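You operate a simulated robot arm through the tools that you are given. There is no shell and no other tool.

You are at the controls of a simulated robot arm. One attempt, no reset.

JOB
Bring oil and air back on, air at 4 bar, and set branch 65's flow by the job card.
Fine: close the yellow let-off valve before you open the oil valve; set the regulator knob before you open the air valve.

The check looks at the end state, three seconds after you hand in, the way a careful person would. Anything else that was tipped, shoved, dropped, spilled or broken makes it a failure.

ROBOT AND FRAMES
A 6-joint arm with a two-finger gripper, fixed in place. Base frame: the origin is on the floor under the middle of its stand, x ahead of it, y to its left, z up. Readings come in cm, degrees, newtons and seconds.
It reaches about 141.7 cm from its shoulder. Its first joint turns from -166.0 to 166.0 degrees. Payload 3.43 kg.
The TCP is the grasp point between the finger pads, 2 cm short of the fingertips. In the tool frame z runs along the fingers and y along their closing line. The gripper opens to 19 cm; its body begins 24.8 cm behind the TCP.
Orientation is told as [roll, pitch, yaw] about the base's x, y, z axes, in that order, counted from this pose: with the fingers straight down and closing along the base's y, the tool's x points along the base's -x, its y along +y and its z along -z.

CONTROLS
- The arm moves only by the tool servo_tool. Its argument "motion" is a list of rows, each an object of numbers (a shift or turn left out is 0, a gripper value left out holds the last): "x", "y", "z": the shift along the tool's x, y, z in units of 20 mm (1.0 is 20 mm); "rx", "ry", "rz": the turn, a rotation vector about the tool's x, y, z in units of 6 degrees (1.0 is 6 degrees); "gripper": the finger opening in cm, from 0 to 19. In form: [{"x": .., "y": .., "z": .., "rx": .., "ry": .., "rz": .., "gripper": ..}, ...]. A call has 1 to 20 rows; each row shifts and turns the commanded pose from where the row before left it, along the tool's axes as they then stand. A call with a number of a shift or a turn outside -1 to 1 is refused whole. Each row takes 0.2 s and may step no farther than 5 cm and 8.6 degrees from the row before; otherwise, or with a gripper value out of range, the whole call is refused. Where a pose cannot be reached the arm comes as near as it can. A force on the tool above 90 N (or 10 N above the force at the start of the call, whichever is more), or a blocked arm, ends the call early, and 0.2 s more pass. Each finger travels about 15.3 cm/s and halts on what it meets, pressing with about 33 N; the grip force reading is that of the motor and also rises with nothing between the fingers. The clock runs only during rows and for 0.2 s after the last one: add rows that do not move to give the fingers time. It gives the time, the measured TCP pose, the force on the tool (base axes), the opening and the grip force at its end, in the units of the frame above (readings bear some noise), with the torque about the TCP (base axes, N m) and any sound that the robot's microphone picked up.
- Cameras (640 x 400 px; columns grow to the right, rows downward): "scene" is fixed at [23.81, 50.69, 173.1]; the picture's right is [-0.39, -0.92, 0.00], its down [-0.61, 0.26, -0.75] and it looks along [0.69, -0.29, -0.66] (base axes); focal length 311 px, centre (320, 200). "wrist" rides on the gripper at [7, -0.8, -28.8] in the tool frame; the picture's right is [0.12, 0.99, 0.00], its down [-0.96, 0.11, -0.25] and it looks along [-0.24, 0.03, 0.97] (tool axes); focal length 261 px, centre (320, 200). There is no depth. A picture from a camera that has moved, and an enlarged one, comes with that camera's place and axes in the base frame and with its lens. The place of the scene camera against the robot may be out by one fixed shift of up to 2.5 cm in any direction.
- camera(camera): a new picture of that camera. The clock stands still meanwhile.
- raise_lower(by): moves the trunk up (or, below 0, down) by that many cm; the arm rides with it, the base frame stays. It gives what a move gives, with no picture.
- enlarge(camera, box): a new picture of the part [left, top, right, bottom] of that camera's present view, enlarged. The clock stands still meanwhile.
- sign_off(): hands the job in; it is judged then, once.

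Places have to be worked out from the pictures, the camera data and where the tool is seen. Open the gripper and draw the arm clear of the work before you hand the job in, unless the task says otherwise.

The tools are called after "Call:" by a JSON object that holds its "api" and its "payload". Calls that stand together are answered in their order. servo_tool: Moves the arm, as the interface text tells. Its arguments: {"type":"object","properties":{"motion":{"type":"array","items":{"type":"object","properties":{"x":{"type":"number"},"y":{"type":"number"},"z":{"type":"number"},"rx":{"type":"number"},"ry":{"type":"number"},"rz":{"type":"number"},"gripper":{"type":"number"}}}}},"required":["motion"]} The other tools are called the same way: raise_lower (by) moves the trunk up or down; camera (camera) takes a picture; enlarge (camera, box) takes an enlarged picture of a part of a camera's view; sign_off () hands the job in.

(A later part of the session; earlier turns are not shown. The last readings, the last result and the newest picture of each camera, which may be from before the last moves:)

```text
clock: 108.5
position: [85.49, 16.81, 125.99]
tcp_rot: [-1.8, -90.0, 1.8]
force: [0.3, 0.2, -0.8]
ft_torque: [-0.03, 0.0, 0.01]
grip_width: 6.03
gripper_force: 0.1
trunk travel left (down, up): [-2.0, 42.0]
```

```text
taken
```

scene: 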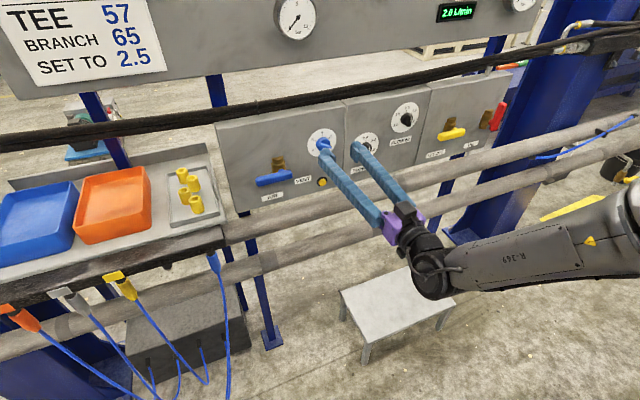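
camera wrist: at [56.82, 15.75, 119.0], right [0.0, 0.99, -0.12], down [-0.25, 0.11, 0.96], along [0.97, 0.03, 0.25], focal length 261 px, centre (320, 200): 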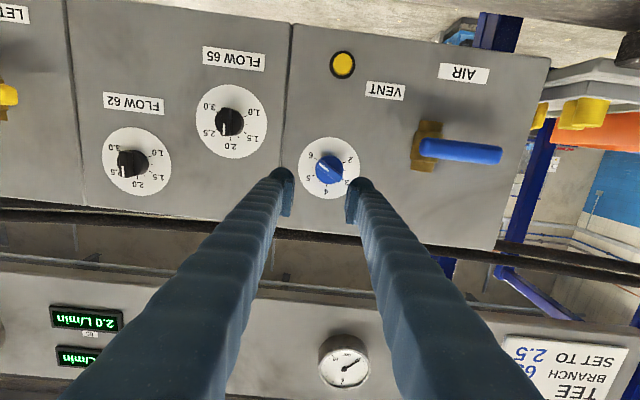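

The tool is square-on at (85.5, 16.8, 126.0) on the new wrist branch. Now a close look at the regulator knob.

Call:
{"api": "enlarge", "payload": {"camera": "wrist", "box": [280, 125, 380, 205]}}

Call:
{"api": "enlarge", "payload": {"camera": "wrist", "box": [180, 70, 380, 210]}}

```text
5.00 times, centred on (330, 165) of wrist
camera zoom: at [56.82, 15.75, 119.0], right [0.0, 0.99, -0.12], down [-0.25, 0.11, 0.96], along [0.97, 0.03, 0.25], focal length 1303 px, centre (270, 375)
```

zoom: 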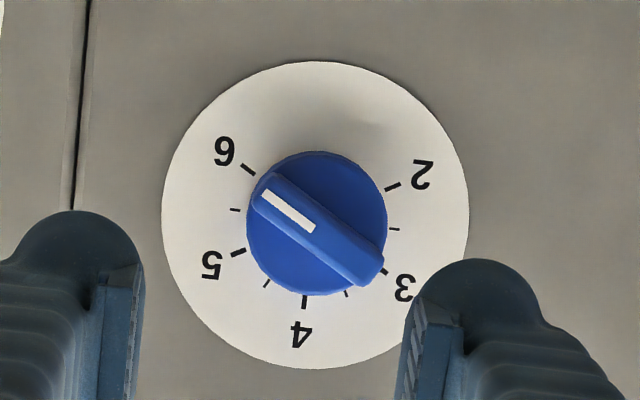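

```text
2.86 times, centred on (280, 140) of wrist
camera zoom: at [56.82, 15.75, 119.0], right [0.0, 0.99, -0.12], down [-0.25, 0.11, 0.96], along [0.97, 0.03, 0.25], focal length 745 px, centre (434, 371)
```

zoom: 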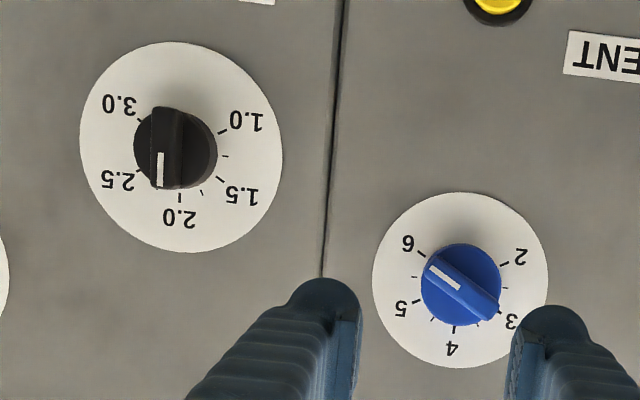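

Regulator: axis at y≈17.65, z≈123.67, wing pointing ~118° clockwise (at 6), wing ~1 cm thick. I'll centre on the axis and roll to ψ=-62° so the fingers straddle the wing.

Call:
{"api": "servo_tool", "payload": {"motion": [{"y": 0.42, "x": 0.6}, {"x": 0.565}, {"rz": -0.94}, {"rz": -0.94}, {"rz": -0.94}, {"rz": -0.94}, {"rz": -0.94}, {"rz": -0.94}, {"rz": -0.94}, {"rz": -0.94}, {"rz": -0.94}, {"rz": -0.94}, {"rz": -0.94}, {}]}}

Call:
{"api": "camera", "payload": {"camera": "wrist"}}

Call:
{"api": "enlarge", "payload": {"camera": "wrist", "box": [260, 140, 380, 230]}}

```text
clock: 111.5
position: [85.48, 17.73, 123.66]
tcp_rot: [-90.0, -27.9, 90.0]
force: [0.0, 0.1, 0.5]
ft_torque: [0.03, -0.01, 0.0]
grip_width: 5.99
gripper_force: 0.2
trunk travel left (down, up): [-2.0, 42.0]
```

```text
taken
camera wrist: at [56.83, 10.83, 121.1], right [0.0, 0.36, -0.93], down [-0.25, 0.9, 0.35], along [0.97, 0.23, 0.09], focal length 261 px, centre (320, 200)
```

wrist: 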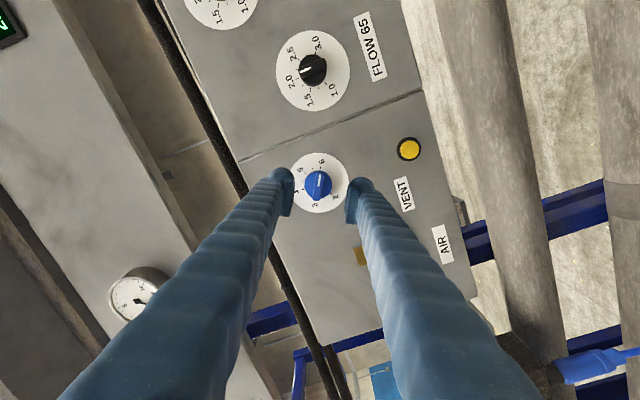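

```text
4.44 times, centred on (320, 185) of wrist
camera zoom: at [56.83, 10.83, 121.1], right [0.0, 0.36, -0.93], down [-0.25, 0.9, 0.35], along [0.97, 0.23, 0.09], focal length 1158 px, centre (320, 267)
```

zoom: 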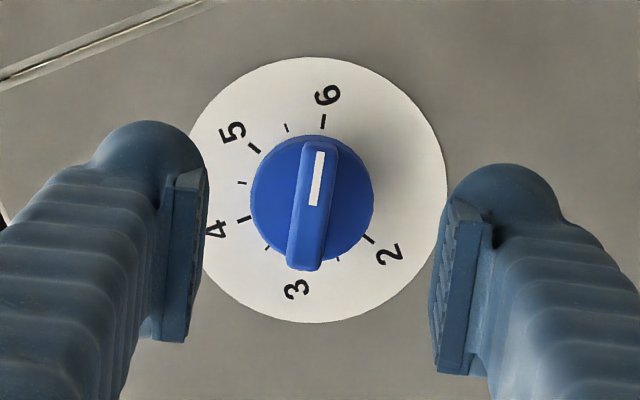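

Knob is centred to within 2 mm. I'll make that small correction, advance to x≈92, and close on the wing.

Call:
{"api": "servo_tool", "payload": {"motion": [{"y": -0.09}, {"z": 1}, {"z": 1}, {"z": 0.7}, {"z": 0.3}, {"z": 0.25}, {}]}}

Call:
{"api": "enlarge", "payload": {"camera": "wrist", "box": [260, 140, 380, 230]}}

Call:
{"api": "enlarge", "payload": {"camera": "scene", "box": [260, 100, 420, 220]}}

```text
clock: 113.0
position: [92.05, 17.57, 123.87]
tcp_rot: [-89.8, -27.9, 90.1]
force: [0.8, 0.5, 0.0]
ft_torque: [0.02, 0.01, 0.0]
grip_width: 5.97
gripper_force: 0.0
trunk travel left (down, up): [-2.0, 42.0]
```

```text
4.44 times, centred on (320, 185) of wrist
camera zoom: at [63.36, 10.73, 121.26], right [0.0, 0.36, -0.93], down [-0.25, 0.9, 0.35], along [0.97, 0.23, 0.09], focal length 1158 px, centre (320, 267)
```

zoom: 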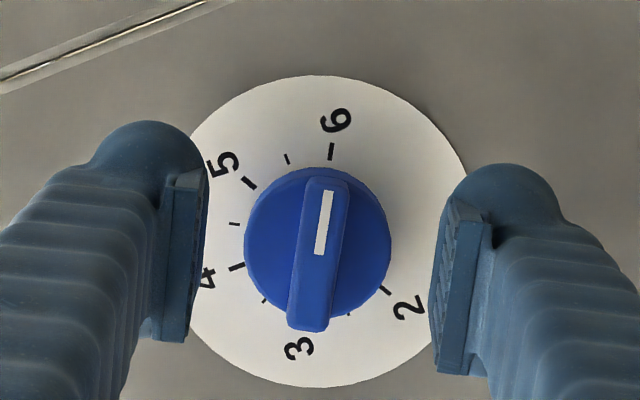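

```text
3.33 times, centred on (340, 160) of scene
camera zoom: at [23.81, 50.69, 173.1], right [-0.39, -0.92, 0.0], down [-0.61, 0.26, -0.75], along [0.69, -0.29, -0.66], focal length 1036 px, centre (253, 333)
```

zoom: 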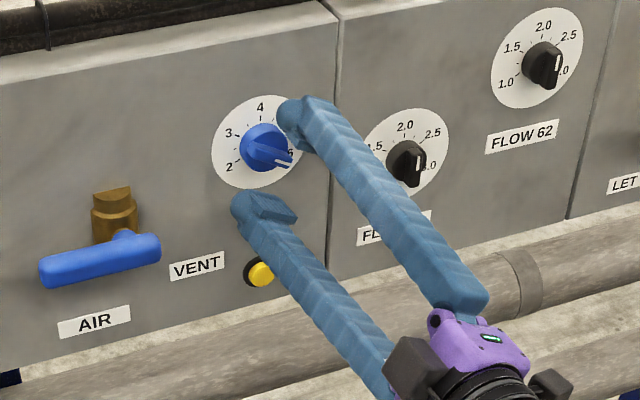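

Fingers straddle the wing. Close on it.

Call:
{"api": "servo_tool", "payload": {"motion": [{"gripper": 4}, {"gripper": 2}, {"gripper": 1}, {"gripper": 0.5}, {"gripper": 0.5}, {}]}}

Call:
{"api": "enlarge", "payload": {"camera": "wrist", "box": [260, 140, 380, 230]}}

```text
clock: 114.5
position: [91.93, 17.45, 123.8]
tcp_rot: [-90.1, -27.9, 90.1]
force: [-9.1, 1.3, -3.3]
ft_torque: [-0.06, 0.25, 0.28]
grip_width: 0.61
gripper_force: 1.0
trunk travel left (down, up): [-2.0, 42.0]
```

```text
4.44 times, centred on (320, 185) of wrist
camera zoom: at [63.25, 10.77, 121.3], right [0.0, 0.36, -0.93], down [-0.25, 0.9, 0.35], along [0.97, 0.23, 0.09], focal length 1158 px, centre (320, 267)
```

zoom: 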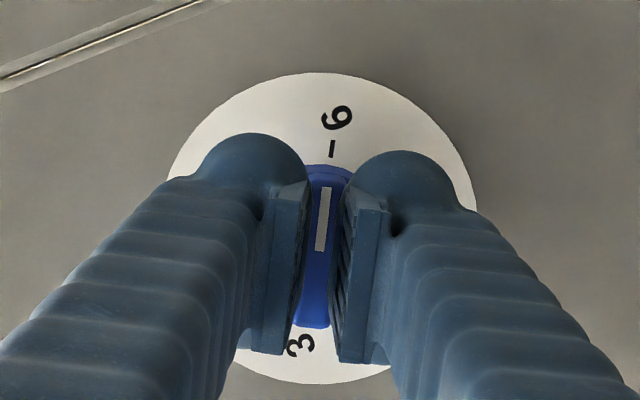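

Width 0.61 cm with little force — I had only commanded 0.5. Squeeze fully to get a firm grip on the thin wing.

Call:
{"api": "servo_tool", "payload": {"motion": [{"gripper": 0}, {"gripper": 0}, {}]}}

Call:
{"api": "enlarge", "payload": {"camera": "wrist", "box": [280, 150, 360, 220]}}

Call:
{"api": "enlarge", "payload": {"camera": "scene", "box": [280, 110, 380, 190]}}

```text
clock: 115.2
position: [91.78, 17.55, 123.94]
tcp_rot: [-89.9, -27.9, 90.1]
force: [-35.7, -0.4, -9.1]
ft_torque: [-0.04, 0.34, -0.01]
grip_width: 0.61
gripper_force: 34.1
trunk travel left (down, up): [-2.0, 42.0]
```

```text
5.71 times, centred on (320, 185) of wrist
camera zoom: at [63.04, 10.75, 121.33], right [0.0, 0.36, -0.93], down [-0.25, 0.9, 0.35], along [0.97, 0.23, 0.09], focal length 1489 px, centre (320, 286)
```

zoom: 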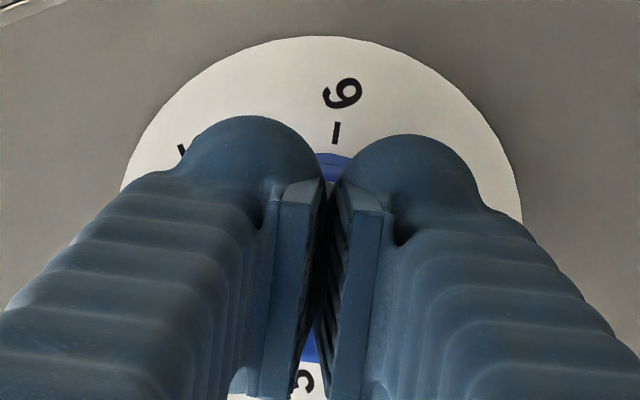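

```text
5.00 times, centred on (330, 150) of scene
camera zoom: at [23.81, 50.69, 173.1], right [-0.39, -0.92, 0.0], down [-0.61, 0.26, -0.75], along [0.69, -0.29, -0.66], focal length 1555 px, centre (270, 450)
```

zoom: 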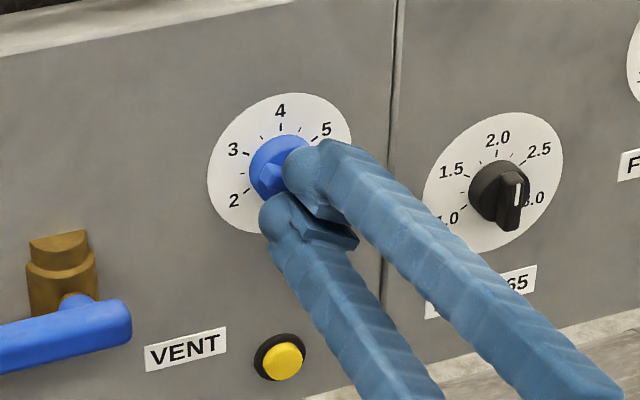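

The fingertip domes only wedge on the wing's front edge (pushed back 36 N): I'm not deep enough — wing front is nearer x≈94. Open a little, go 1.2 cm deeper, feel for contact, then re-close.

Call:
{"api": "servo_tool", "payload": {"motion": [{"gripper": 2.5}, {"gripper": 2.5}, {"z": 0.25}, {"z": 0.25}, {"z": 0.1}, {}]}}

Call:
{"api": "enlarge", "payload": {"camera": "wrist", "box": [260, 140, 380, 230]}}

```text
clock: 116.7
position: [92.84, 17.47, 123.75]
tcp_rot: [-89.9, -28.0, 90.2]
force: [-36.5, -1.7, -8.2]
ft_torque: [-0.03, 0.04, 0.12]
grip_width: 2.53
gripper_force: 0.0
trunk travel left (down, up): [-2.0, 42.0]
```

```text
4.44 times, centred on (320, 185) of wrist
camera zoom: at [64.21, 10.72, 121.32], right [0.0, 0.36, -0.93], down [-0.25, 0.9, 0.35], along [0.97, 0.23, 0.09], focal length 1158 px, centre (320, 267)
```

zoom: 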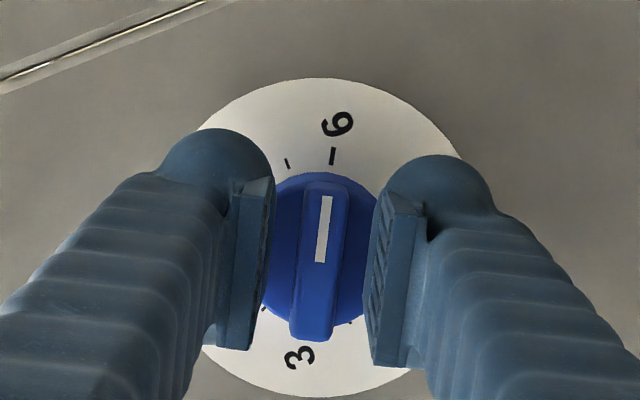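

Fingertips now touch the knob's base (x≈94.8), so this is full depth. Ease back 4 mm to unload and close on the wing.

Call:
{"api": "servo_tool", "payload": {"motion": [{"z": -0.22}, {"gripper": 1}, {"gripper": 0}, {"gripper": 0}, {}]}}

Call:
{"api": "enlarge", "payload": {"camera": "wrist", "box": [280, 150, 360, 220]}}

```text
clock: 117.8
position: [92.81, 17.6, 123.87]
tcp_rot: [-90.1, -27.9, 90.2]
force: [0.3, 6.3, -1.7]
ft_torque: [-0.02, -0.04, 0.12]
grip_width: 1.08
gripper_force: 44.6
trunk travel left (down, up): [-2.0, 42.0]
```

```text
5.71 times, centred on (320, 185) of wrist
camera zoom: at [64.14, 10.81, 121.3], right [0.0, 0.36, -0.93], down [-0.25, 0.9, 0.35], along [0.97, 0.23, 0.09], focal length 1489 px, centre (320, 286)
```

zoom: 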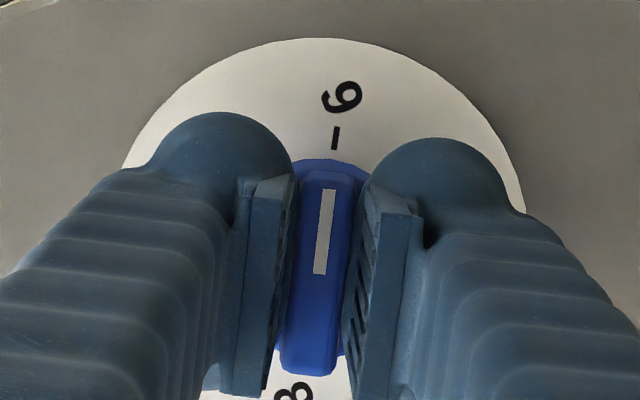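

Solid grip (1.08 cm, 45 N, no push-back). Turn counter-clockwise toward 4, first 30°.

Call:
{"api": "servo_tool", "payload": {"motion": [{"rz": -1}, {"rz": -1}, {"rz": -1}, {"rz": -1}, {"rz": -1}, {}]}}

Call:
{"api": "enlarge", "payload": {"camera": "wrist", "box": [260, 140, 380, 230]}}

```text
clock: 119.2
position: [92.81, 17.58, 124.01]
tcp_rot: [-90.1, 2.0, 90.1]
force: [16.5, 4.7, 17.4]
ft_torque: [0.05, -0.14, -0.06]
grip_width: 1.13
gripper_force: 44.6
trunk travel left (down, up): [-2.0, 42.0]
```

```text
4.44 times, centred on (320, 185) of wrist
camera zoom: at [64.13, 10.4, 125.06], right [0.0, -0.16, -0.99], down [-0.25, 0.96, -0.15], along [0.97, 0.25, -0.04], focal length 1158 px, centre (320, 267)
```

zoom: 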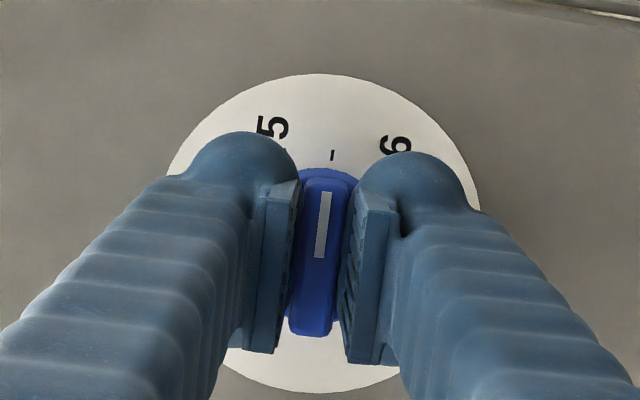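

Knob follows exactly — now at 5.5. Continue 60° with a small upward correction to relieve the side load.

Call:
{"api": "servo_tool", "payload": {"motion": [{"rz": -1, "y": -0.08}, {"rz": -1}, {"rz": -1}, {"rz": -1}, {"rz": -1}, {"rz": -1}, {"rz": -1}, {"rz": -1}, {"rz": -1}, {"rz": -1}, {}]}}

Call:
{"api": "enlarge", "payload": {"camera": "wrist", "box": [260, 140, 380, 230]}}

```text
clock: 121.7
position: [92.74, 17.75, 124.31]
tcp_rot: [-90.6, 62.1, 89.7]
force: [20.7, 20.8, 36.0]
ft_torque: [0.15, -0.21, 0.15]
grip_width: 1.12
gripper_force: 44.6
trunk travel left (down, up): [-2.0, 42.0]
```

```text
4.44 times, centred on (320, 185) of wrist
camera zoom: at [64.07, 15.01, 130.81], right [0.01, -0.93, -0.36], down [-0.24, 0.35, -0.91], along [0.97, 0.09, -0.23], focal length 1158 px, centre (320, 267)
```

zoom: 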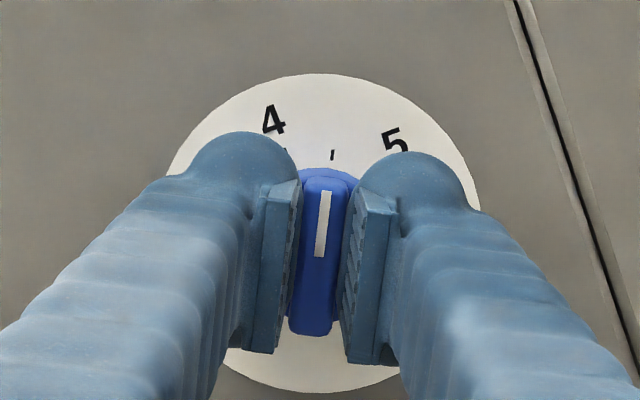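

At 4.5. Relieve the side load by a 4 mm shift and turn the last ~28° to 4.

Call:
{"api": "servo_tool", "payload": {"motion": [{"x": 0.107, "y": -0.17}, {"rz": -1}, {"rz": -1}, {"rz": -1}, {"rz": -1}, {"rz": -0.6}, {}]}}

Call:
{"api": "enlarge", "payload": {"camera": "wrist", "box": [260, 140, 380, 230]}}

```text
clock: 123.2
position: [92.73, 18.06, 124.39]
tcp_rot: [-84.4, 89.8, 95.9]
force: [16.6, 20.1, 22.9]
ft_torque: [0.05, -0.26, 0.14]
grip_width: 1.13
gripper_force: 44.4
trunk travel left (down, up): [-2.0, 42.0]
```

```text
4.44 times, centred on (320, 185) of wrist
camera zoom: at [64.07, 18.55, 131.42], right [0.0, -0.99, 0.12], down [-0.25, -0.11, -0.96], along [0.97, -0.03, -0.25], focal length 1158 px, centre (320, 267)
```

zoom: 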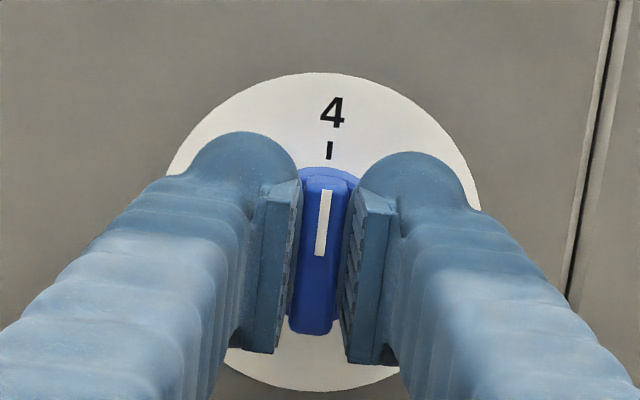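

The mark lines up with 4. Open the fingers, back off, and verify.

Call:
{"api": "servo_tool", "payload": {"motion": [{"gripper": 3}, {"gripper": 6}, {"gripper": 6}, {"z": -1}, {"z": -1}, {"z": -1}, {"z": -1}, {}]}}

Call:
{"api": "camera", "payload": {"camera": "wrist"}}

Call:
{"api": "enlarge", "payload": {"camera": "wrist", "box": [260, 150, 380, 240]}}

```text
clock: 125.0
position: [84.78, 17.76, 124.32]
tcp_rot: [-82.8, 89.6, 97.3]
force: [-0.8, -0.2, -0.2]
ft_torque: [0.01, 0.04, 0.03]
grip_width: 6.01
gripper_force: 0.0
trunk travel left (down, up): [-2.0, 42.0]
```

```text
taken
camera wrist: at [56.07, 18.29, 131.44], right [0.0, -0.99, 0.11], down [-0.25, -0.11, -0.96], along [0.97, -0.03, -0.25], focal length 261 px, centre (320, 200)
```

wrist: 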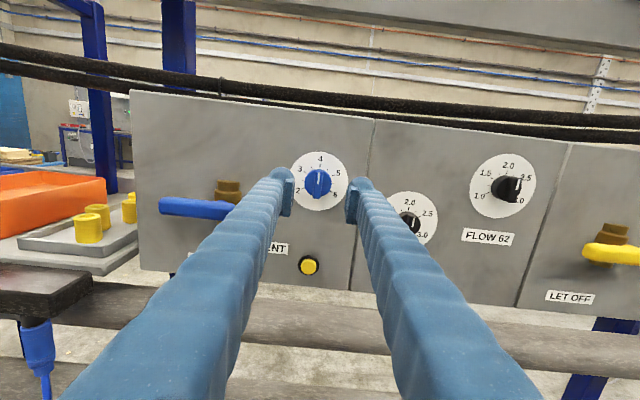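

```text
4.44 times, centred on (320, 195) of wrist
camera zoom: at [56.07, 18.29, 131.44], right [0.0, -0.99, 0.11], down [-0.25, -0.11, -0.96], along [0.97, -0.03, -0.25], focal length 1158 px, centre (320, 222)
```

zoom: 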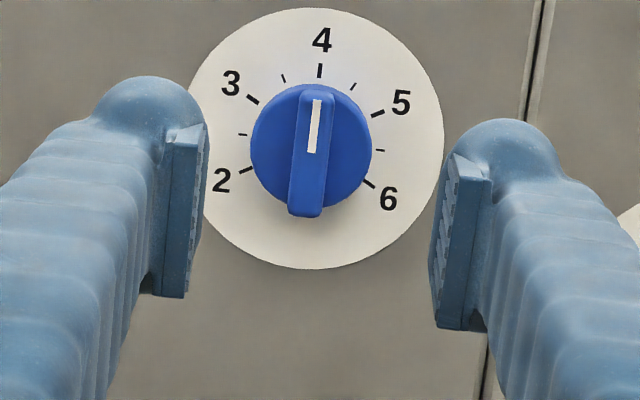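

Regulator reads 4. Now the AIR lever: measure its position from this view.

Call:
{"api": "enlarge", "payload": {"camera": "wrist", "box": [120, 160, 280, 260]}}

Call:
{"api": "enlarge", "payload": {"camera": "scene", "box": [230, 130, 350, 210]}}

```text
4.00 times, centred on (200, 210) of wrist
camera zoom: at [56.07, 18.29, 131.44], right [0.0, -0.99, 0.11], down [-0.25, -0.11, -0.96], along [0.97, -0.03, -0.25], focal length 1043 px, centre (800, 160)
```

zoom: 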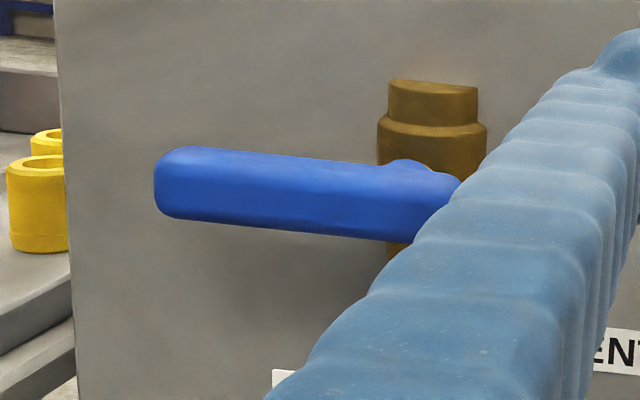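

```text
5.00 times, centred on (290, 170) of scene
camera zoom: at [23.81, 50.69, 173.1], right [-0.39, -0.92, 0.0], down [-0.61, 0.26, -0.75], along [0.69, -0.29, -0.66], focal length 1555 px, centre (470, 350)
```

zoom: 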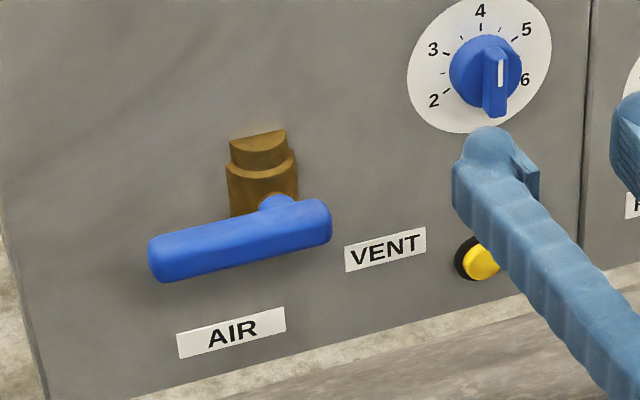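

AIR lever pivot ≈ (y 31.2, z 119.1), bar to y≈39.6. I'll roll to ψ=-90° (fingers above/below the bar) and move in front of it, at x≈84.8.

Call:
{"api": "servo_tool", "payload": {"motion": [{"rz": 1}, {"rz": 1}, {"rz": 1}, {"rz": 1}, {"rz": 1}, {"rz": 1}, {"rz": 1}, {"rz": 1}, {"rz": 1}, {"rz": 1}, {"rz": 1}, {"rz": 1}, {"rz": 1}, {"rz": 1}, {"rz": 1}, {}]}}

Call:
{"api": "servo_tool", "payload": {"motion": [{"x": -0.9, "y": 0.25}, {"x": -0.9, "y": 0.25}, {"x": -0.9, "y": 0.25}, {"x": -0.9, "y": 0.25}, {"x": -0.9, "y": 0.25}, {"x": -0.9, "y": 0.25}, {"x": -0.9, "y": 0.25}, {"x": -0.9, "y": 0.25}, {"x": -0.9, "y": 0.25}, {"x": -0.9, "y": 0.25}, {}]}}

Call:
{"api": "camera", "payload": {"camera": "wrist"}}

```text
clock: 128.4
position: [84.68, 17.87, 124.31]
tcp_rot: [-89.9, -0.4, 90.0]
force: [0.1, 0.1, 0.7]
ft_torque: [-0.01, -0.01, 0.04]
grip_width: 5.97
gripper_force: 0.0
trunk travel left (down, up): [-2.0, 42.0]
```

```text
clock: 130.8
position: [84.71, 35.71, 119.4]
tcp_rot: [-89.9, -0.4, 90.1]
force: [-0.8, 0.6, 0.6]
ft_torque: [0.01, -0.05, -0.05]
grip_width: 6.0
gripper_force: 0.0
trunk travel left (down, up): [-2.0, 42.0]
```

```text
taken
camera wrist: at [56.09, 28.56, 120.27], right [0.0, -0.11, -0.99], down [-0.25, 0.96, -0.11], along [0.97, 0.25, -0.03], focal length 261 px, centre (320, 200)
```

wrist: 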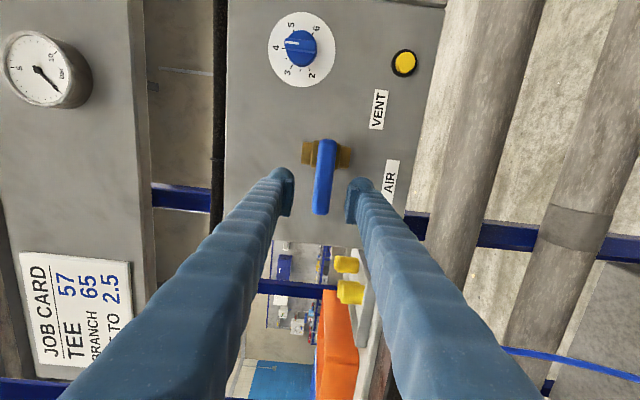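

Call:
{"api": "enlarge", "payload": {"camera": "wrist", "box": [240, 120, 400, 240]}}

```text
3.33 times, centred on (320, 180) of wrist
camera zoom: at [56.09, 28.56, 120.27], right [0.0, -0.11, -0.99], down [-0.25, 0.96, -0.11], along [0.97, 0.25, -0.03], focal length 869 px, centre (320, 267)
```

zoom: 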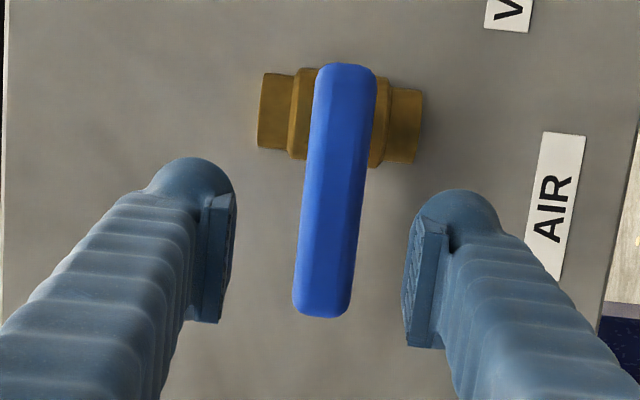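

Lever: pivot ≈ (y 31.5, z 119.1), bar y 29–39.5. Align to y≈36.8, advance to x≈91 and close.

Call:
{"api": "servo_tool", "payload": {"motion": [{"x": -0.55, "y": 0.175}, {"z": 1}, {"z": 1}, {"z": 0.8}, {"z": 0.35}, {"gripper": 4}, {"gripper": 2}, {"gripper": 2}, {"gripper": 2}, {}]}}

Call:
{"api": "enlarge", "payload": {"camera": "wrist", "box": [220, 120, 420, 245]}}

```text
clock: 133.1
position: [91.05, 36.9, 118.99]
tcp_rot: [-89.8, -0.3, 90.2]
force: [1.3, 0.7, -0.3]
ft_torque: [-0.01, -0.03, 0.0]
grip_width: 2.36
gripper_force: 45.1
trunk travel left (down, up): [-2.0, 42.0]
```

```text
3.20 times, centred on (320, 182) of wrist
camera zoom: at [62.34, 29.68, 119.89], right [0.0, -0.11, -0.99], down [-0.25, 0.96, -0.11], along [0.97, 0.25, -0.03], focal length 834 px, centre (320, 256)
```

zoom: 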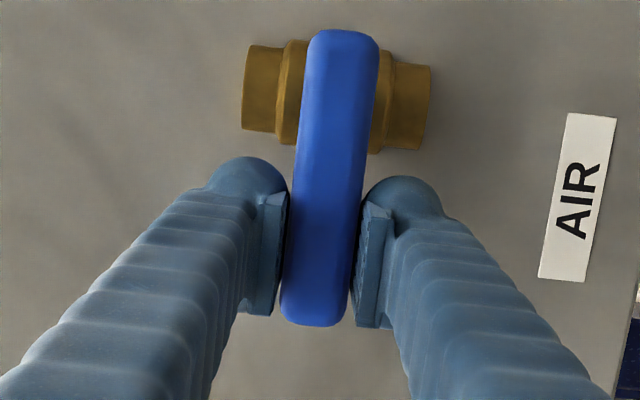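

Perfect grip with no side load. Turn it up toward open, first 30°.

Call:
{"api": "servo_tool", "payload": {"motion": [{"x": 0.0145, "y": -0.277, "rz": 1}, {"x": 0.0145, "y": -0.277, "rz": 1}, {"x": 0.0145, "y": -0.277, "rz": 1}, {"x": 0.0145, "y": -0.277, "rz": 1}, {"x": 0.0145, "y": -0.277, "rz": 1}, {}]}}

Call:
{"api": "enlarge", "payload": {"camera": "wrist", "box": [220, 120, 420, 245]}}

```text
clock: 134.4
position: [91.05, 36.16, 121.43]
tcp_rot: [-89.8, -30.4, 90.0]
force: [-8.2, 0.9, -13.9]
ft_torque: [0.68, 0.21, 0.0]
grip_width: 2.36
gripper_force: 45.0
trunk travel left (down, up): [-2.0, 42.0]
```

```text
3.20 times, centred on (320, 182) of wrist
camera zoom: at [62.33, 29.47, 118.76], right [0.0, 0.4, -0.92], down [-0.25, 0.89, 0.39], along [0.97, 0.23, 0.1], focal length 834 px, centre (320, 256)
```

zoom: 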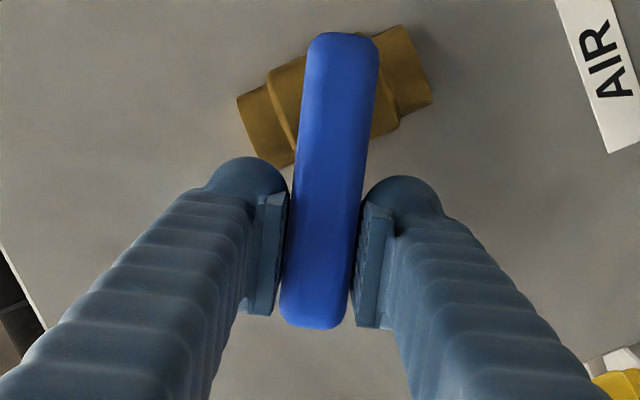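

Turning well (30°) with ~15 N. Continue the remaining 60°.

Call:
{"api": "servo_tool", "payload": {"motion": [{"x": 0.0145, "y": -0.277, "rz": 1}, {"x": 0.0145, "y": -0.277, "rz": 1}, {"x": 0.0145, "y": -0.277, "rz": 1}, {"x": 0.0145, "y": -0.277, "rz": 1}, {"x": 0.0145, "y": -0.277, "rz": 1}, {}]}}

Call:
{"api": "servo_tool", "payload": {"motion": [{"x": 0.0145, "y": -0.277, "rz": 1}, {"x": 0.0145, "y": -0.277, "rz": 1}, {"x": 0.0145, "y": -0.277, "rz": 1}, {"x": 0.0145, "y": -0.277, "rz": 1}, {"x": 0.0145, "y": -0.277, "rz": 1}, {}]}}

Call:
{"api": "enlarge", "payload": {"camera": "wrist", "box": [220, 120, 420, 245]}}

Call:
{"api": "enlarge", "payload": {"camera": "scene", "box": [220, 0, 380, 60]}}

```text
clock: 135.8
position: [91.08, 34.33, 123.31]
tcp_rot: [-89.3, -60.3, 89.5]
force: [-25.9, 1.5, -35.3]
ft_torque: [0.9, 0.28, 0.01]
grip_width: 2.35
gripper_force: 45.1
trunk travel left (down, up): [-2.0, 42.0]
```

```text
clock: 137.2
position: [91.01, 31.89, 124.09]
tcp_rot: [37.4, -89.5, -37.2]
force: [-24.0, 16.5, -34.9]
ft_torque: [0.38, 0.16, 0.22]
grip_width: 2.37
gripper_force: 45.2
trunk travel left (down, up): [-2.0, 42.0]
```

```text
3.20 times, centred on (320, 182) of wrist
camera zoom: at [62.32, 30.84, 117.11], right [-0.01, 0.99, -0.11], down [-0.24, 0.11, 0.96], along [0.97, 0.03, 0.24], focal length 834 px, centre (320, 256)
```

zoom: 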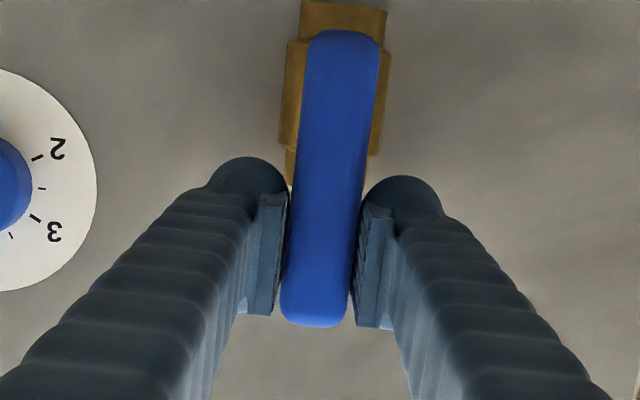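

```text
4.00 times, centred on (300, 30) of scene
camera zoom: at [23.81, 50.69, 173.1], right [-0.39, -0.92, 0.0], down [-0.61, 0.26, -0.75], along [0.69, -0.29, -0.66], focal length 1244 px, centre (400, 880)
```

zoom: 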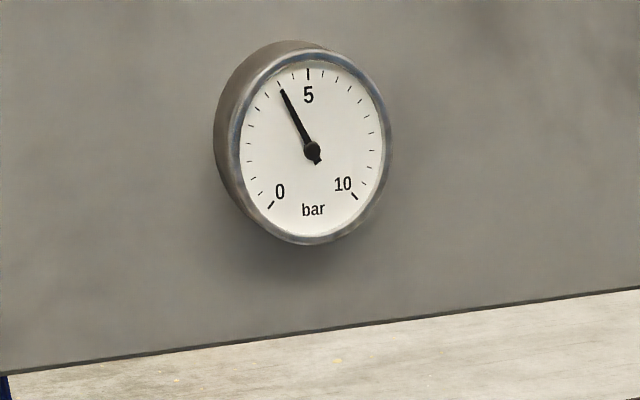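

Air gauge rose to about 4 bar. The lever is ~1.5° short of upright; a small nudge to finish it.

Call:
{"api": "servo_tool", "payload": {"motion": [{"y": -0.17, "rz": 0.6}, {}, {}]}}

Call:
{"api": "enlarge", "payload": {"camera": "wrist", "box": [220, 120, 420, 245]}}

Call:
{"api": "enlarge", "payload": {"camera": "scene", "box": [480, 0, 560, 40]}}

```text
clock: 138.1
position: [91.06, 31.89, 123.99]
tcp_rot: [85.5, -86.2, -85.1]
force: [-18.5, 30.9, -28.6]
ft_torque: [-1.28, 0.18, 0.36]
grip_width: 2.41
gripper_force: 45.0
trunk travel left (down, up): [-2.0, 42.0]
```

```text
3.20 times, centred on (320, 182) of wrist
camera zoom: at [62.33, 31.1, 117.09], right [-0.01, 1.0, -0.05], down [-0.24, 0.05, 0.97], along [0.97, 0.02, 0.24], focal length 834 px, centre (320, 256)
```

zoom: 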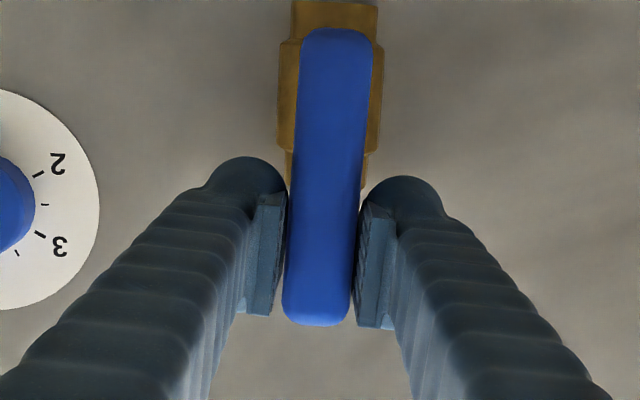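

```text
8.00 times, centred on (520, 20) of scene
camera zoom: at [23.81, 50.69, 173.1], right [-0.39, -0.92, 0.0], down [-0.61, 0.26, -0.75], along [0.69, -0.29, -0.66], focal length 2488 px, centre (-1280, 1640)
```

zoom: 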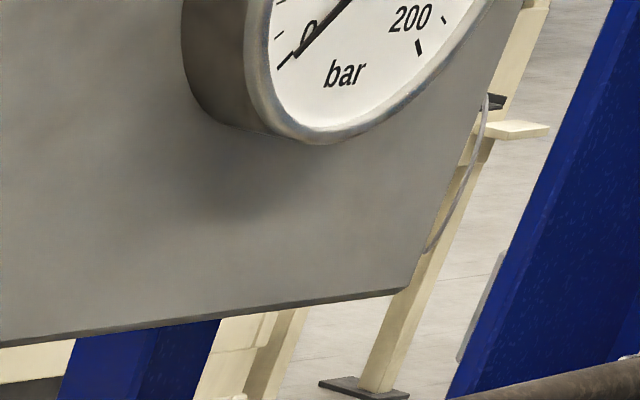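

The lever is at its stop (torque jumped, no more motion). Release, back off, and check all gauges again.

Call:
{"api": "servo_tool", "payload": {"motion": [{"gripper": 4}, {"gripper": 6}, {"gripper": 6}, {"z": -1}, {"z": -1}, {"z": -1}, {"z": -1}, {"z": -0.3}, {}]}}

Call:
{"api": "camera", "payload": {"camera": "wrist"}}

Call:
{"api": "camera", "payload": {"camera": "scene"}}

Call:
{"api": "enlarge", "payload": {"camera": "scene", "box": [220, 70, 520, 220]}}

```text
clock: 140.1
position: [82.36, 31.28, 124.22]
tcp_rot: [89.2, -86.2, -89.0]
force: [0.5, 0.2, -0.2]
ft_torque: [0.03, -0.02, 0.01]
grip_width: 5.98
gripper_force: 0.1
trunk travel left (down, up): [-2.0, 42.0]
```

```text
taken
camera wrist: at [53.7, 30.71, 117.23], right [0.0, 1.0, -0.05], down [-0.25, 0.05, 0.97], along [0.97, 0.02, 0.25], focal length 261 px, centre (320, 200)
```

wrist: 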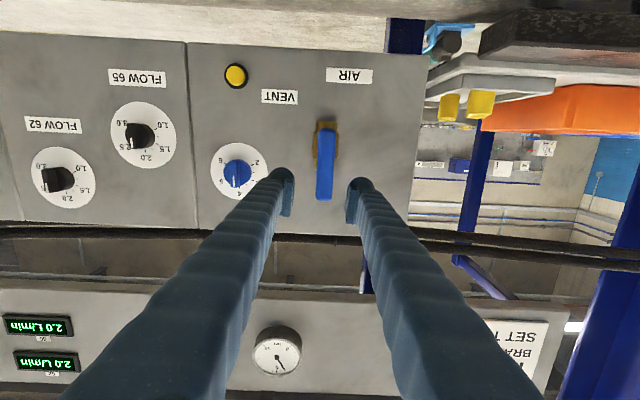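

```text
taken
```

scene: 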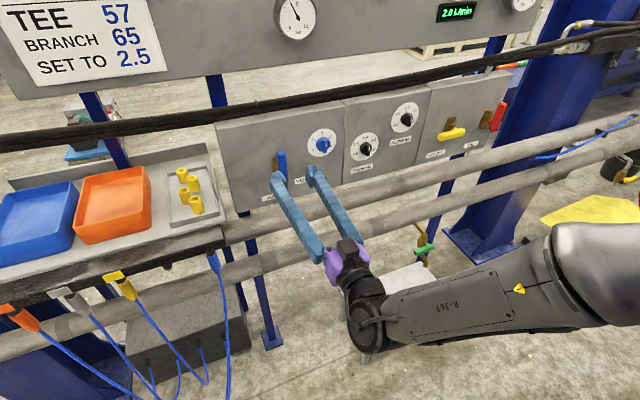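

```text
2.13 times, centred on (370, 145) of scene
camera zoom: at [23.81, 50.69, 173.1], right [-0.39, -0.92, 0.0], down [-0.61, 0.26, -0.75], along [0.69, -0.29, -0.66], focal length 663 px, centre (213, 317)
```

zoom: 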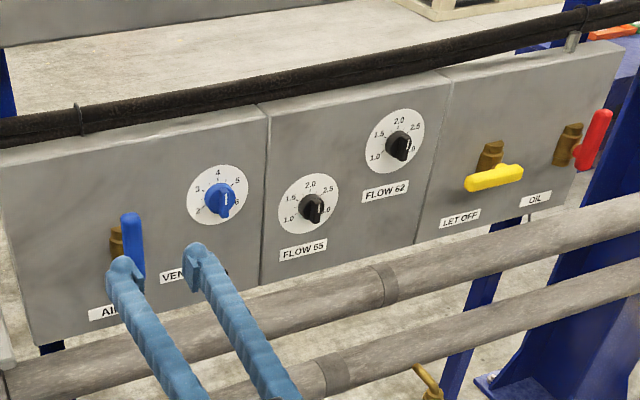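

Air is on at 4 bar. The oil gauge is still zero, so I want to check the red and yellow angles accurately from the fixed camera.

Call:
{"api": "enlarge", "payload": {"camera": "scene", "box": [430, 90, 530, 170]}}

Call:
{"api": "enlarge", "payload": {"camera": "scene", "box": [230, 130, 330, 210]}}

Call:
{"api": "enlarge", "payload": {"camera": "scene", "box": [430, 0, 560, 70]}}

```text
5.00 times, centred on (480, 130) of scene
camera zoom: at [23.81, 50.69, 173.1], right [-0.39, -0.92, 0.0], down [-0.61, 0.26, -0.75], along [0.69, -0.29, -0.66], focal length 1555 px, centre (-480, 550)
```

zoom: 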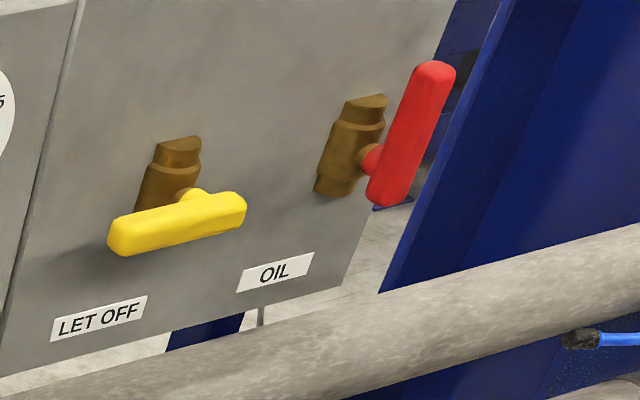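

```text
5.00 times, centred on (280, 170) of scene
camera zoom: at [23.81, 50.69, 173.1], right [-0.39, -0.92, 0.0], down [-0.61, 0.26, -0.75], along [0.69, -0.29, -0.66], focal length 1555 px, centre (520, 350)
```

zoom: 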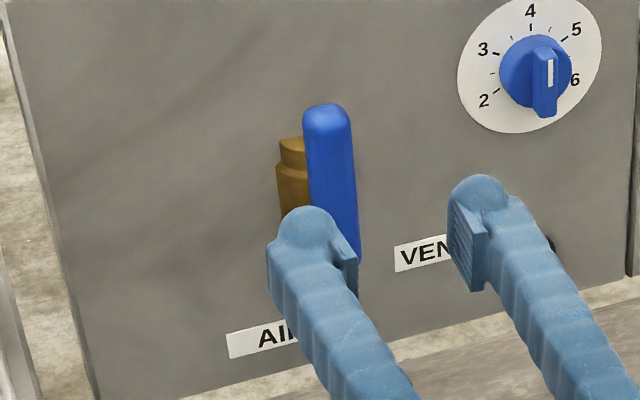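

```text
4.92 times, centred on (495, 35) of scene
camera zoom: at [23.81, 50.69, 173.1], right [-0.39, -0.92, 0.0], down [-0.61, 0.26, -0.75], along [0.69, -0.29, -0.66], focal length 1531 px, centre (-542, 1012)
```

zoom: 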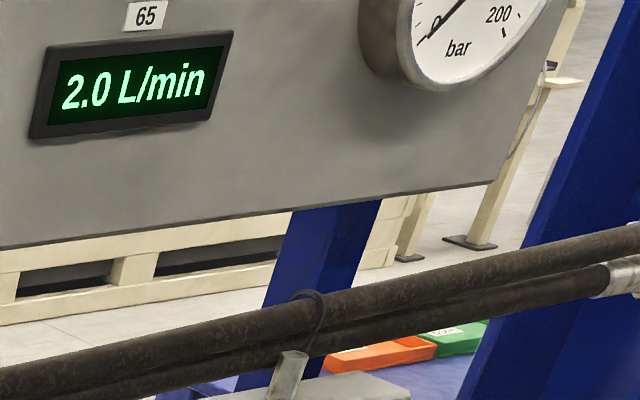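

Red is parallel to its body (upright) and yellow level, both correct. I'll look at the oil gauge more directly later; now go set FLOW 65. First roll to ψ=-180 here.

Call:
{"api": "servo_tool", "payload": {"motion": [{"rz": -1}, {"rz": -1}, {"rz": -1}, {"rz": -1}, {"rz": -1}, {"rz": -1}, {"rz": -1}, {"rz": -1}, {"rz": -1}, {"rz": -1}, {"rz": -1}, {"rz": -1}, {"rz": -1}, {"rz": -1}, {"rz": -1}, {}]}}

Call:
{"api": "servo_tool", "payload": {"motion": [{"rz": -1}, {"rz": -1}, {"rz": -1}, {"rz": -1}, {"rz": -1}, {"rz": -1}, {"rz": -1}, {"rz": -1}, {"rz": -1}, {"rz": -1}, {"rz": -1}, {"rz": -1}, {"rz": -1}, {"rz": -1}, {"rz": -1}, {"rz": -0.6}, {}]}}

Call:
{"api": "servo_tool", "payload": {"motion": [{"y": 0.9, "x": -0.2}, {"y": 0.9, "x": -0.2}, {"y": 0.9, "x": -0.2}, {"y": 0.9, "x": -0.2}, {"y": 0.9, "x": -0.2}, {"y": 0.9, "x": -0.2}, {"y": 0.9, "x": -0.2}, {"y": 0.9, "x": -0.2}, {"y": 0.9, "x": -0.2}, {"y": 0.9, "x": -0.2}, {"rx": -0.35}, {"rx": -0.35}, {}]}}

```text
clock: 143.4
position: [82.37, 31.19, 124.29]
tcp_rot: [-90.0, -3.9, 90.1]
force: [0.2, -0.8, 0.4]
ft_torque: [0.0, 0.01, 0.0]
grip_width: 5.96
gripper_force: 0.1
trunk travel left (down, up): [-2.0, 42.0]
```

```text
clock: 147.1
position: [82.56, 31.29, 124.36]
tcp_rot: [-79.5, 89.8, 100.5]
force: [1.0, -0.7, 0.2]
ft_torque: [0.02, -0.03, 0.0]
grip_width: 6.03
gripper_force: 0.0
trunk travel left (down, up): [-2.0, 42.0]
```

```text
clock: 149.8
position: [82.47, 13.25, 120.15]
tcp_rot: [-76.4, 89.8, 99.4]
force: [0.4, -0.5, 0.2]
ft_torque: [0.04, -0.02, -0.05]
grip_width: 6.01
gripper_force: 0.0
trunk travel left (down, up): [-2.0, 42.0]
```

Continue right to y≈3 in front of FLOW 65.

Call:
{"api": "servo_tool", "payload": {"motion": [{"y": 0.8}, {"y": 0.8}, {"y": 0.8}, {"y": 0.8}, {"y": 0.8}, {"y": 0.8}, {"y": 0.3}, {}]}}

Call:
{"api": "camera", "payload": {"camera": "wrist"}}

Call:
{"api": "enlarge", "payload": {"camera": "wrist", "box": [260, 150, 380, 240]}}

```text
clock: 151.7
position: [81.57, 3.25, 120.19]
tcp_rot: [-65.6, 89.6, 109.7]
force: [-1.2, 0.1, 0.3]
ft_torque: [-0.01, 0.01, 0.0]
grip_width: 6.0
gripper_force: 0.1
trunk travel left (down, up): [-2.0, 42.0]
```

```text
taken
camera wrist: at [53.2, 6.38, 127.32], right [-0.08, -0.99, 0.11], down [-0.26, -0.09, -0.96], along [0.96, -0.11, -0.25], focal length 261 px, centre (320, 200)
```

wrist: 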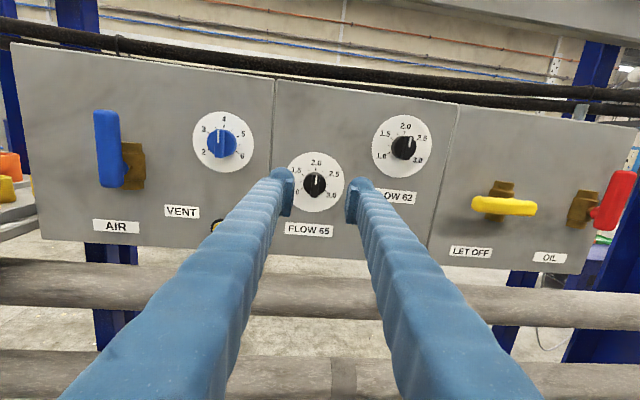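

```text
4.44 times, centred on (320, 195) of wrist
camera zoom: at [53.2, 6.38, 127.32], right [-0.08, -0.99, 0.11], down [-0.26, -0.09, -0.96], along [0.96, -0.11, -0.25], focal length 1158 px, centre (320, 222)
```

zoom: 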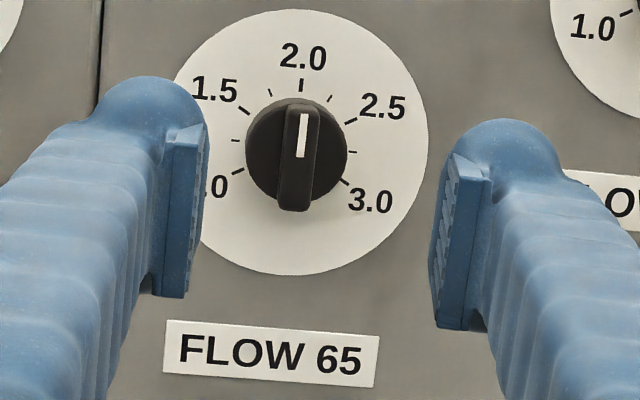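

FLOW 65 knob axis ≈ (y 3.0, z 119.3), wing vertical at 2.0. I'll shift onto its axis and advance most of the way, then check.

Call:
{"api": "servo_tool", "payload": {"motion": [{"x": -0.471, "y": -0.295}, {"z": 1}, {"z": 1}, {"z": 1}, {"z": 0.5}, {}]}}

Call:
{"api": "enlarge", "payload": {"camera": "wrist", "box": [260, 150, 380, 240]}}

```text
clock: 153.1
position: [88.51, 4.46, 119.4]
tcp_rot: [-64.0, 89.7, 111.4]
force: [-0.5, -0.6, 0.2]
ft_torque: [0.01, 0.01, 0.0]
grip_width: 5.99
gripper_force: 0.0
out of reach, approached as far as the arm can: row 3, 4
trunk travel left (down, up): [-2.0, 42.0]
```

```text
4.44 times, centred on (320, 195) of wrist
camera zoom: at [60.12, 7.46, 126.5], right [-0.08, -0.99, 0.11], down [-0.26, -0.09, -0.96], along [0.96, -0.11, -0.25], focal length 1158 px, centre (320, 222)
```

zoom: 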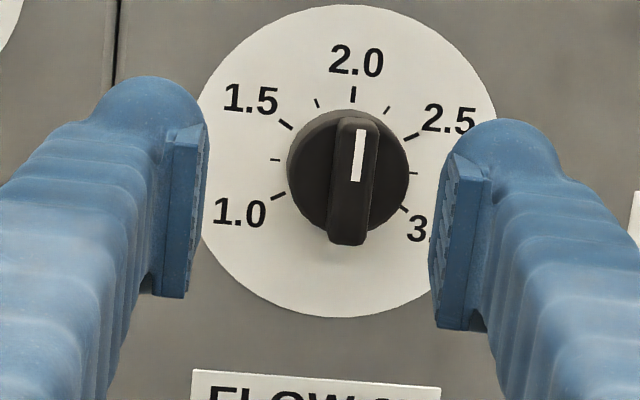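

The arm limit pushes it 1 cm left here; a bit more right-yaw (about 8° total) should free it. Apply that and re-align.

Call:
{"api": "servo_tool", "payload": {"motion": [{"z": -0.5}, {"rx": -0.33}, {"rx": -0.33}, {"y": 0.3}, {}]}}

Call:
{"api": "enlarge", "payload": {"camera": "wrist", "box": [260, 150, 380, 240]}}

```text
clock: 154.2
position: [87.56, 3.6, 119.18]
tcp_rot: [-74.0, 89.5, 98.0]
force: [-0.7, -0.1, 0.4]
ft_torque: [-0.02, 0.02, -0.02]
grip_width: 6.01
gripper_force: 0.0
trunk travel left (down, up): [-2.0, 42.0]
```

```text
4.44 times, centred on (320, 195) of wrist
camera zoom: at [59.26, 8.37, 126.43], right [-0.14, -0.98, 0.11], down [-0.26, -0.07, -0.96], along [0.95, -0.16, -0.25], focal length 1158 px, centre (320, 222)
```

zoom: 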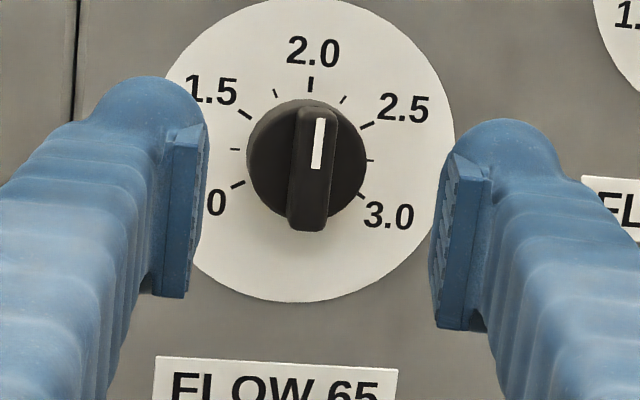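

No limit now and nearly centred (2 mm off). Correct and advance to the knob.

Call:
{"api": "servo_tool", "payload": {"motion": [{"y": -0.1}, {"z": 0.8}, {"z": 0.8}, {"z": 0.6}, {}]}}

Call:
{"api": "enlarge", "payload": {"camera": "wrist", "box": [260, 150, 380, 240]}}

```text
clock: 155.4
position: [92.07, 3.23, 119.22]
tcp_rot: [-68.5, 89.6, 103.3]
force: [0.1, 0.3, 0.1]
ft_torque: [-0.01, 0.0, 0.01]
grip_width: 5.99
gripper_force: 0.1
trunk travel left (down, up): [-2.0, 42.0]
```

```text
4.44 times, centred on (320, 195) of wrist
camera zoom: at [63.67, 7.92, 126.41], right [-0.14, -0.98, 0.11], down [-0.26, -0.07, -0.96], along [0.95, -0.16, -0.25], focal length 1158 px, centre (320, 222)
```

zoom: 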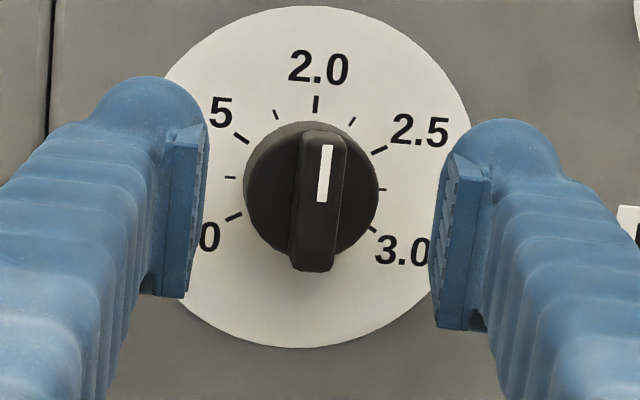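

Aligned. Narrow to 2.5 cm, advance until the tips just touch the knob base, then close.

Call:
{"api": "servo_tool", "payload": {"motion": [{"gripper": 2.5}, {"gripper": 2.5}, {"z": 0.2}, {"z": 0.1}, {}]}}

```text
clock: 156.7
position: [92.6, 3.13, 119.28]
tcp_rot: [-71.1, 89.6, 100.9]
force: [0.1, 0.9, 0.7]
ft_torque: [0.0, 0.03, 0.01]
grip_width: 2.5
gripper_force: 0.0
trunk travel left (down, up): [-2.0, 42.0]
```

Call:
{"api": "servo_tool", "payload": {"motion": [{"z": 0.1}, {}, {"gripper": 1}, {"gripper": 0}, {"gripper": 0}, {}]}}

Call:
{"api": "enlarge", "payload": {"camera": "wrist", "box": [260, 140, 380, 230]}}

```text
clock: 158.1
position: [92.5, 3.08, 119.35]
tcp_rot: [-72.2, 89.7, 99.7]
force: [-26.1, -1.6, -6.7]
ft_torque: [0.02, 0.13, -0.11]
grip_width: 1.03
gripper_force: 43.6
trunk travel left (down, up): [-2.0, 42.0]
```

```text
4.44 times, centred on (320, 185) of wrist
camera zoom: at [64.27, 7.81, 126.46], right [-0.14, -0.98, 0.11], down [-0.26, -0.07, -0.96], along [0.95, -0.16, -0.25], focal length 1158 px, centre (320, 267)
```

zoom: 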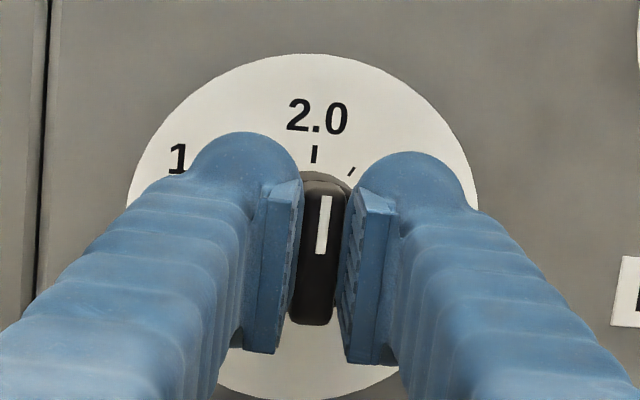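

Gripped (1.03 cm). Turn clockwise 30° first and check.

Call:
{"api": "servo_tool", "payload": {"motion": [{"z": -0.08, "rz": 1}, {"rz": 1}, {"rz": 1}, {"rz": 1}, {"rz": 1}, {}]}}

Call:
{"api": "enlarge", "payload": {"camera": "wrist", "box": [260, 140, 380, 230]}}

Call:
{"api": "enlarge", "payload": {"camera": "scene", "box": [430, 0, 500, 40]}}

```text
clock: 159.4
position: [92.48, 2.82, 119.23]
tcp_rot: [-89.8, 59.6, 82.0]
force: [-11.6, -17.9, -5.1]
ft_torque: [-0.05, 0.52, -0.08]
grip_width: 1.06
gripper_force: 44.0
trunk travel left (down, up): [-2.0, 42.0]
```

```text
4.44 times, centred on (320, 185) of wrist
camera zoom: at [63.7, 4.08, 125.88], right [-0.13, -0.91, -0.4], down [-0.19, 0.42, -0.89], along [0.97, -0.04, -0.23], focal length 1158 px, centre (320, 267)
```

zoom: 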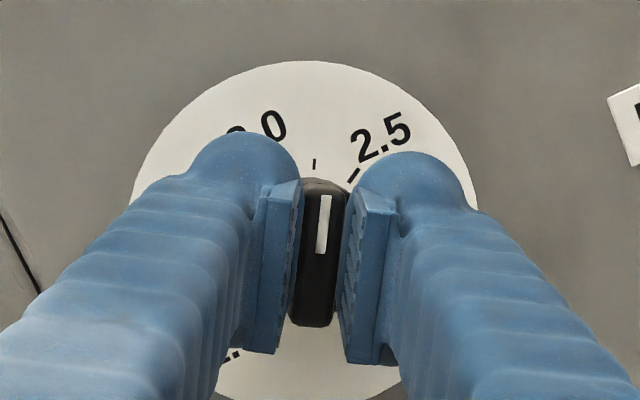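

```text
9.14 times, centred on (465, 20) of scene
camera zoom: at [23.81, 50.69, 173.1], right [-0.39, -0.92, 0.0], down [-0.61, 0.26, -0.75], along [0.69, -0.29, -0.66], focal length 2843 px, centre (-1006, 1846)
```

zoom: 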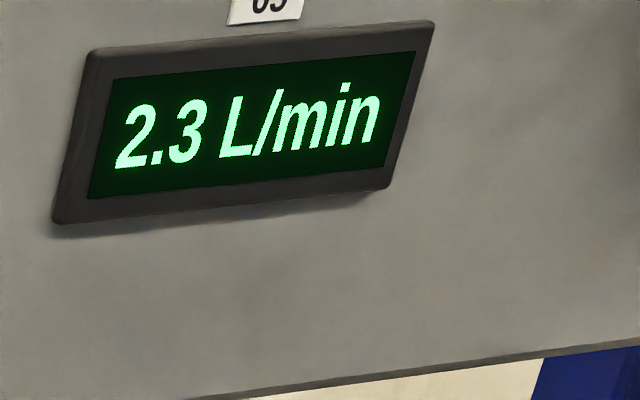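

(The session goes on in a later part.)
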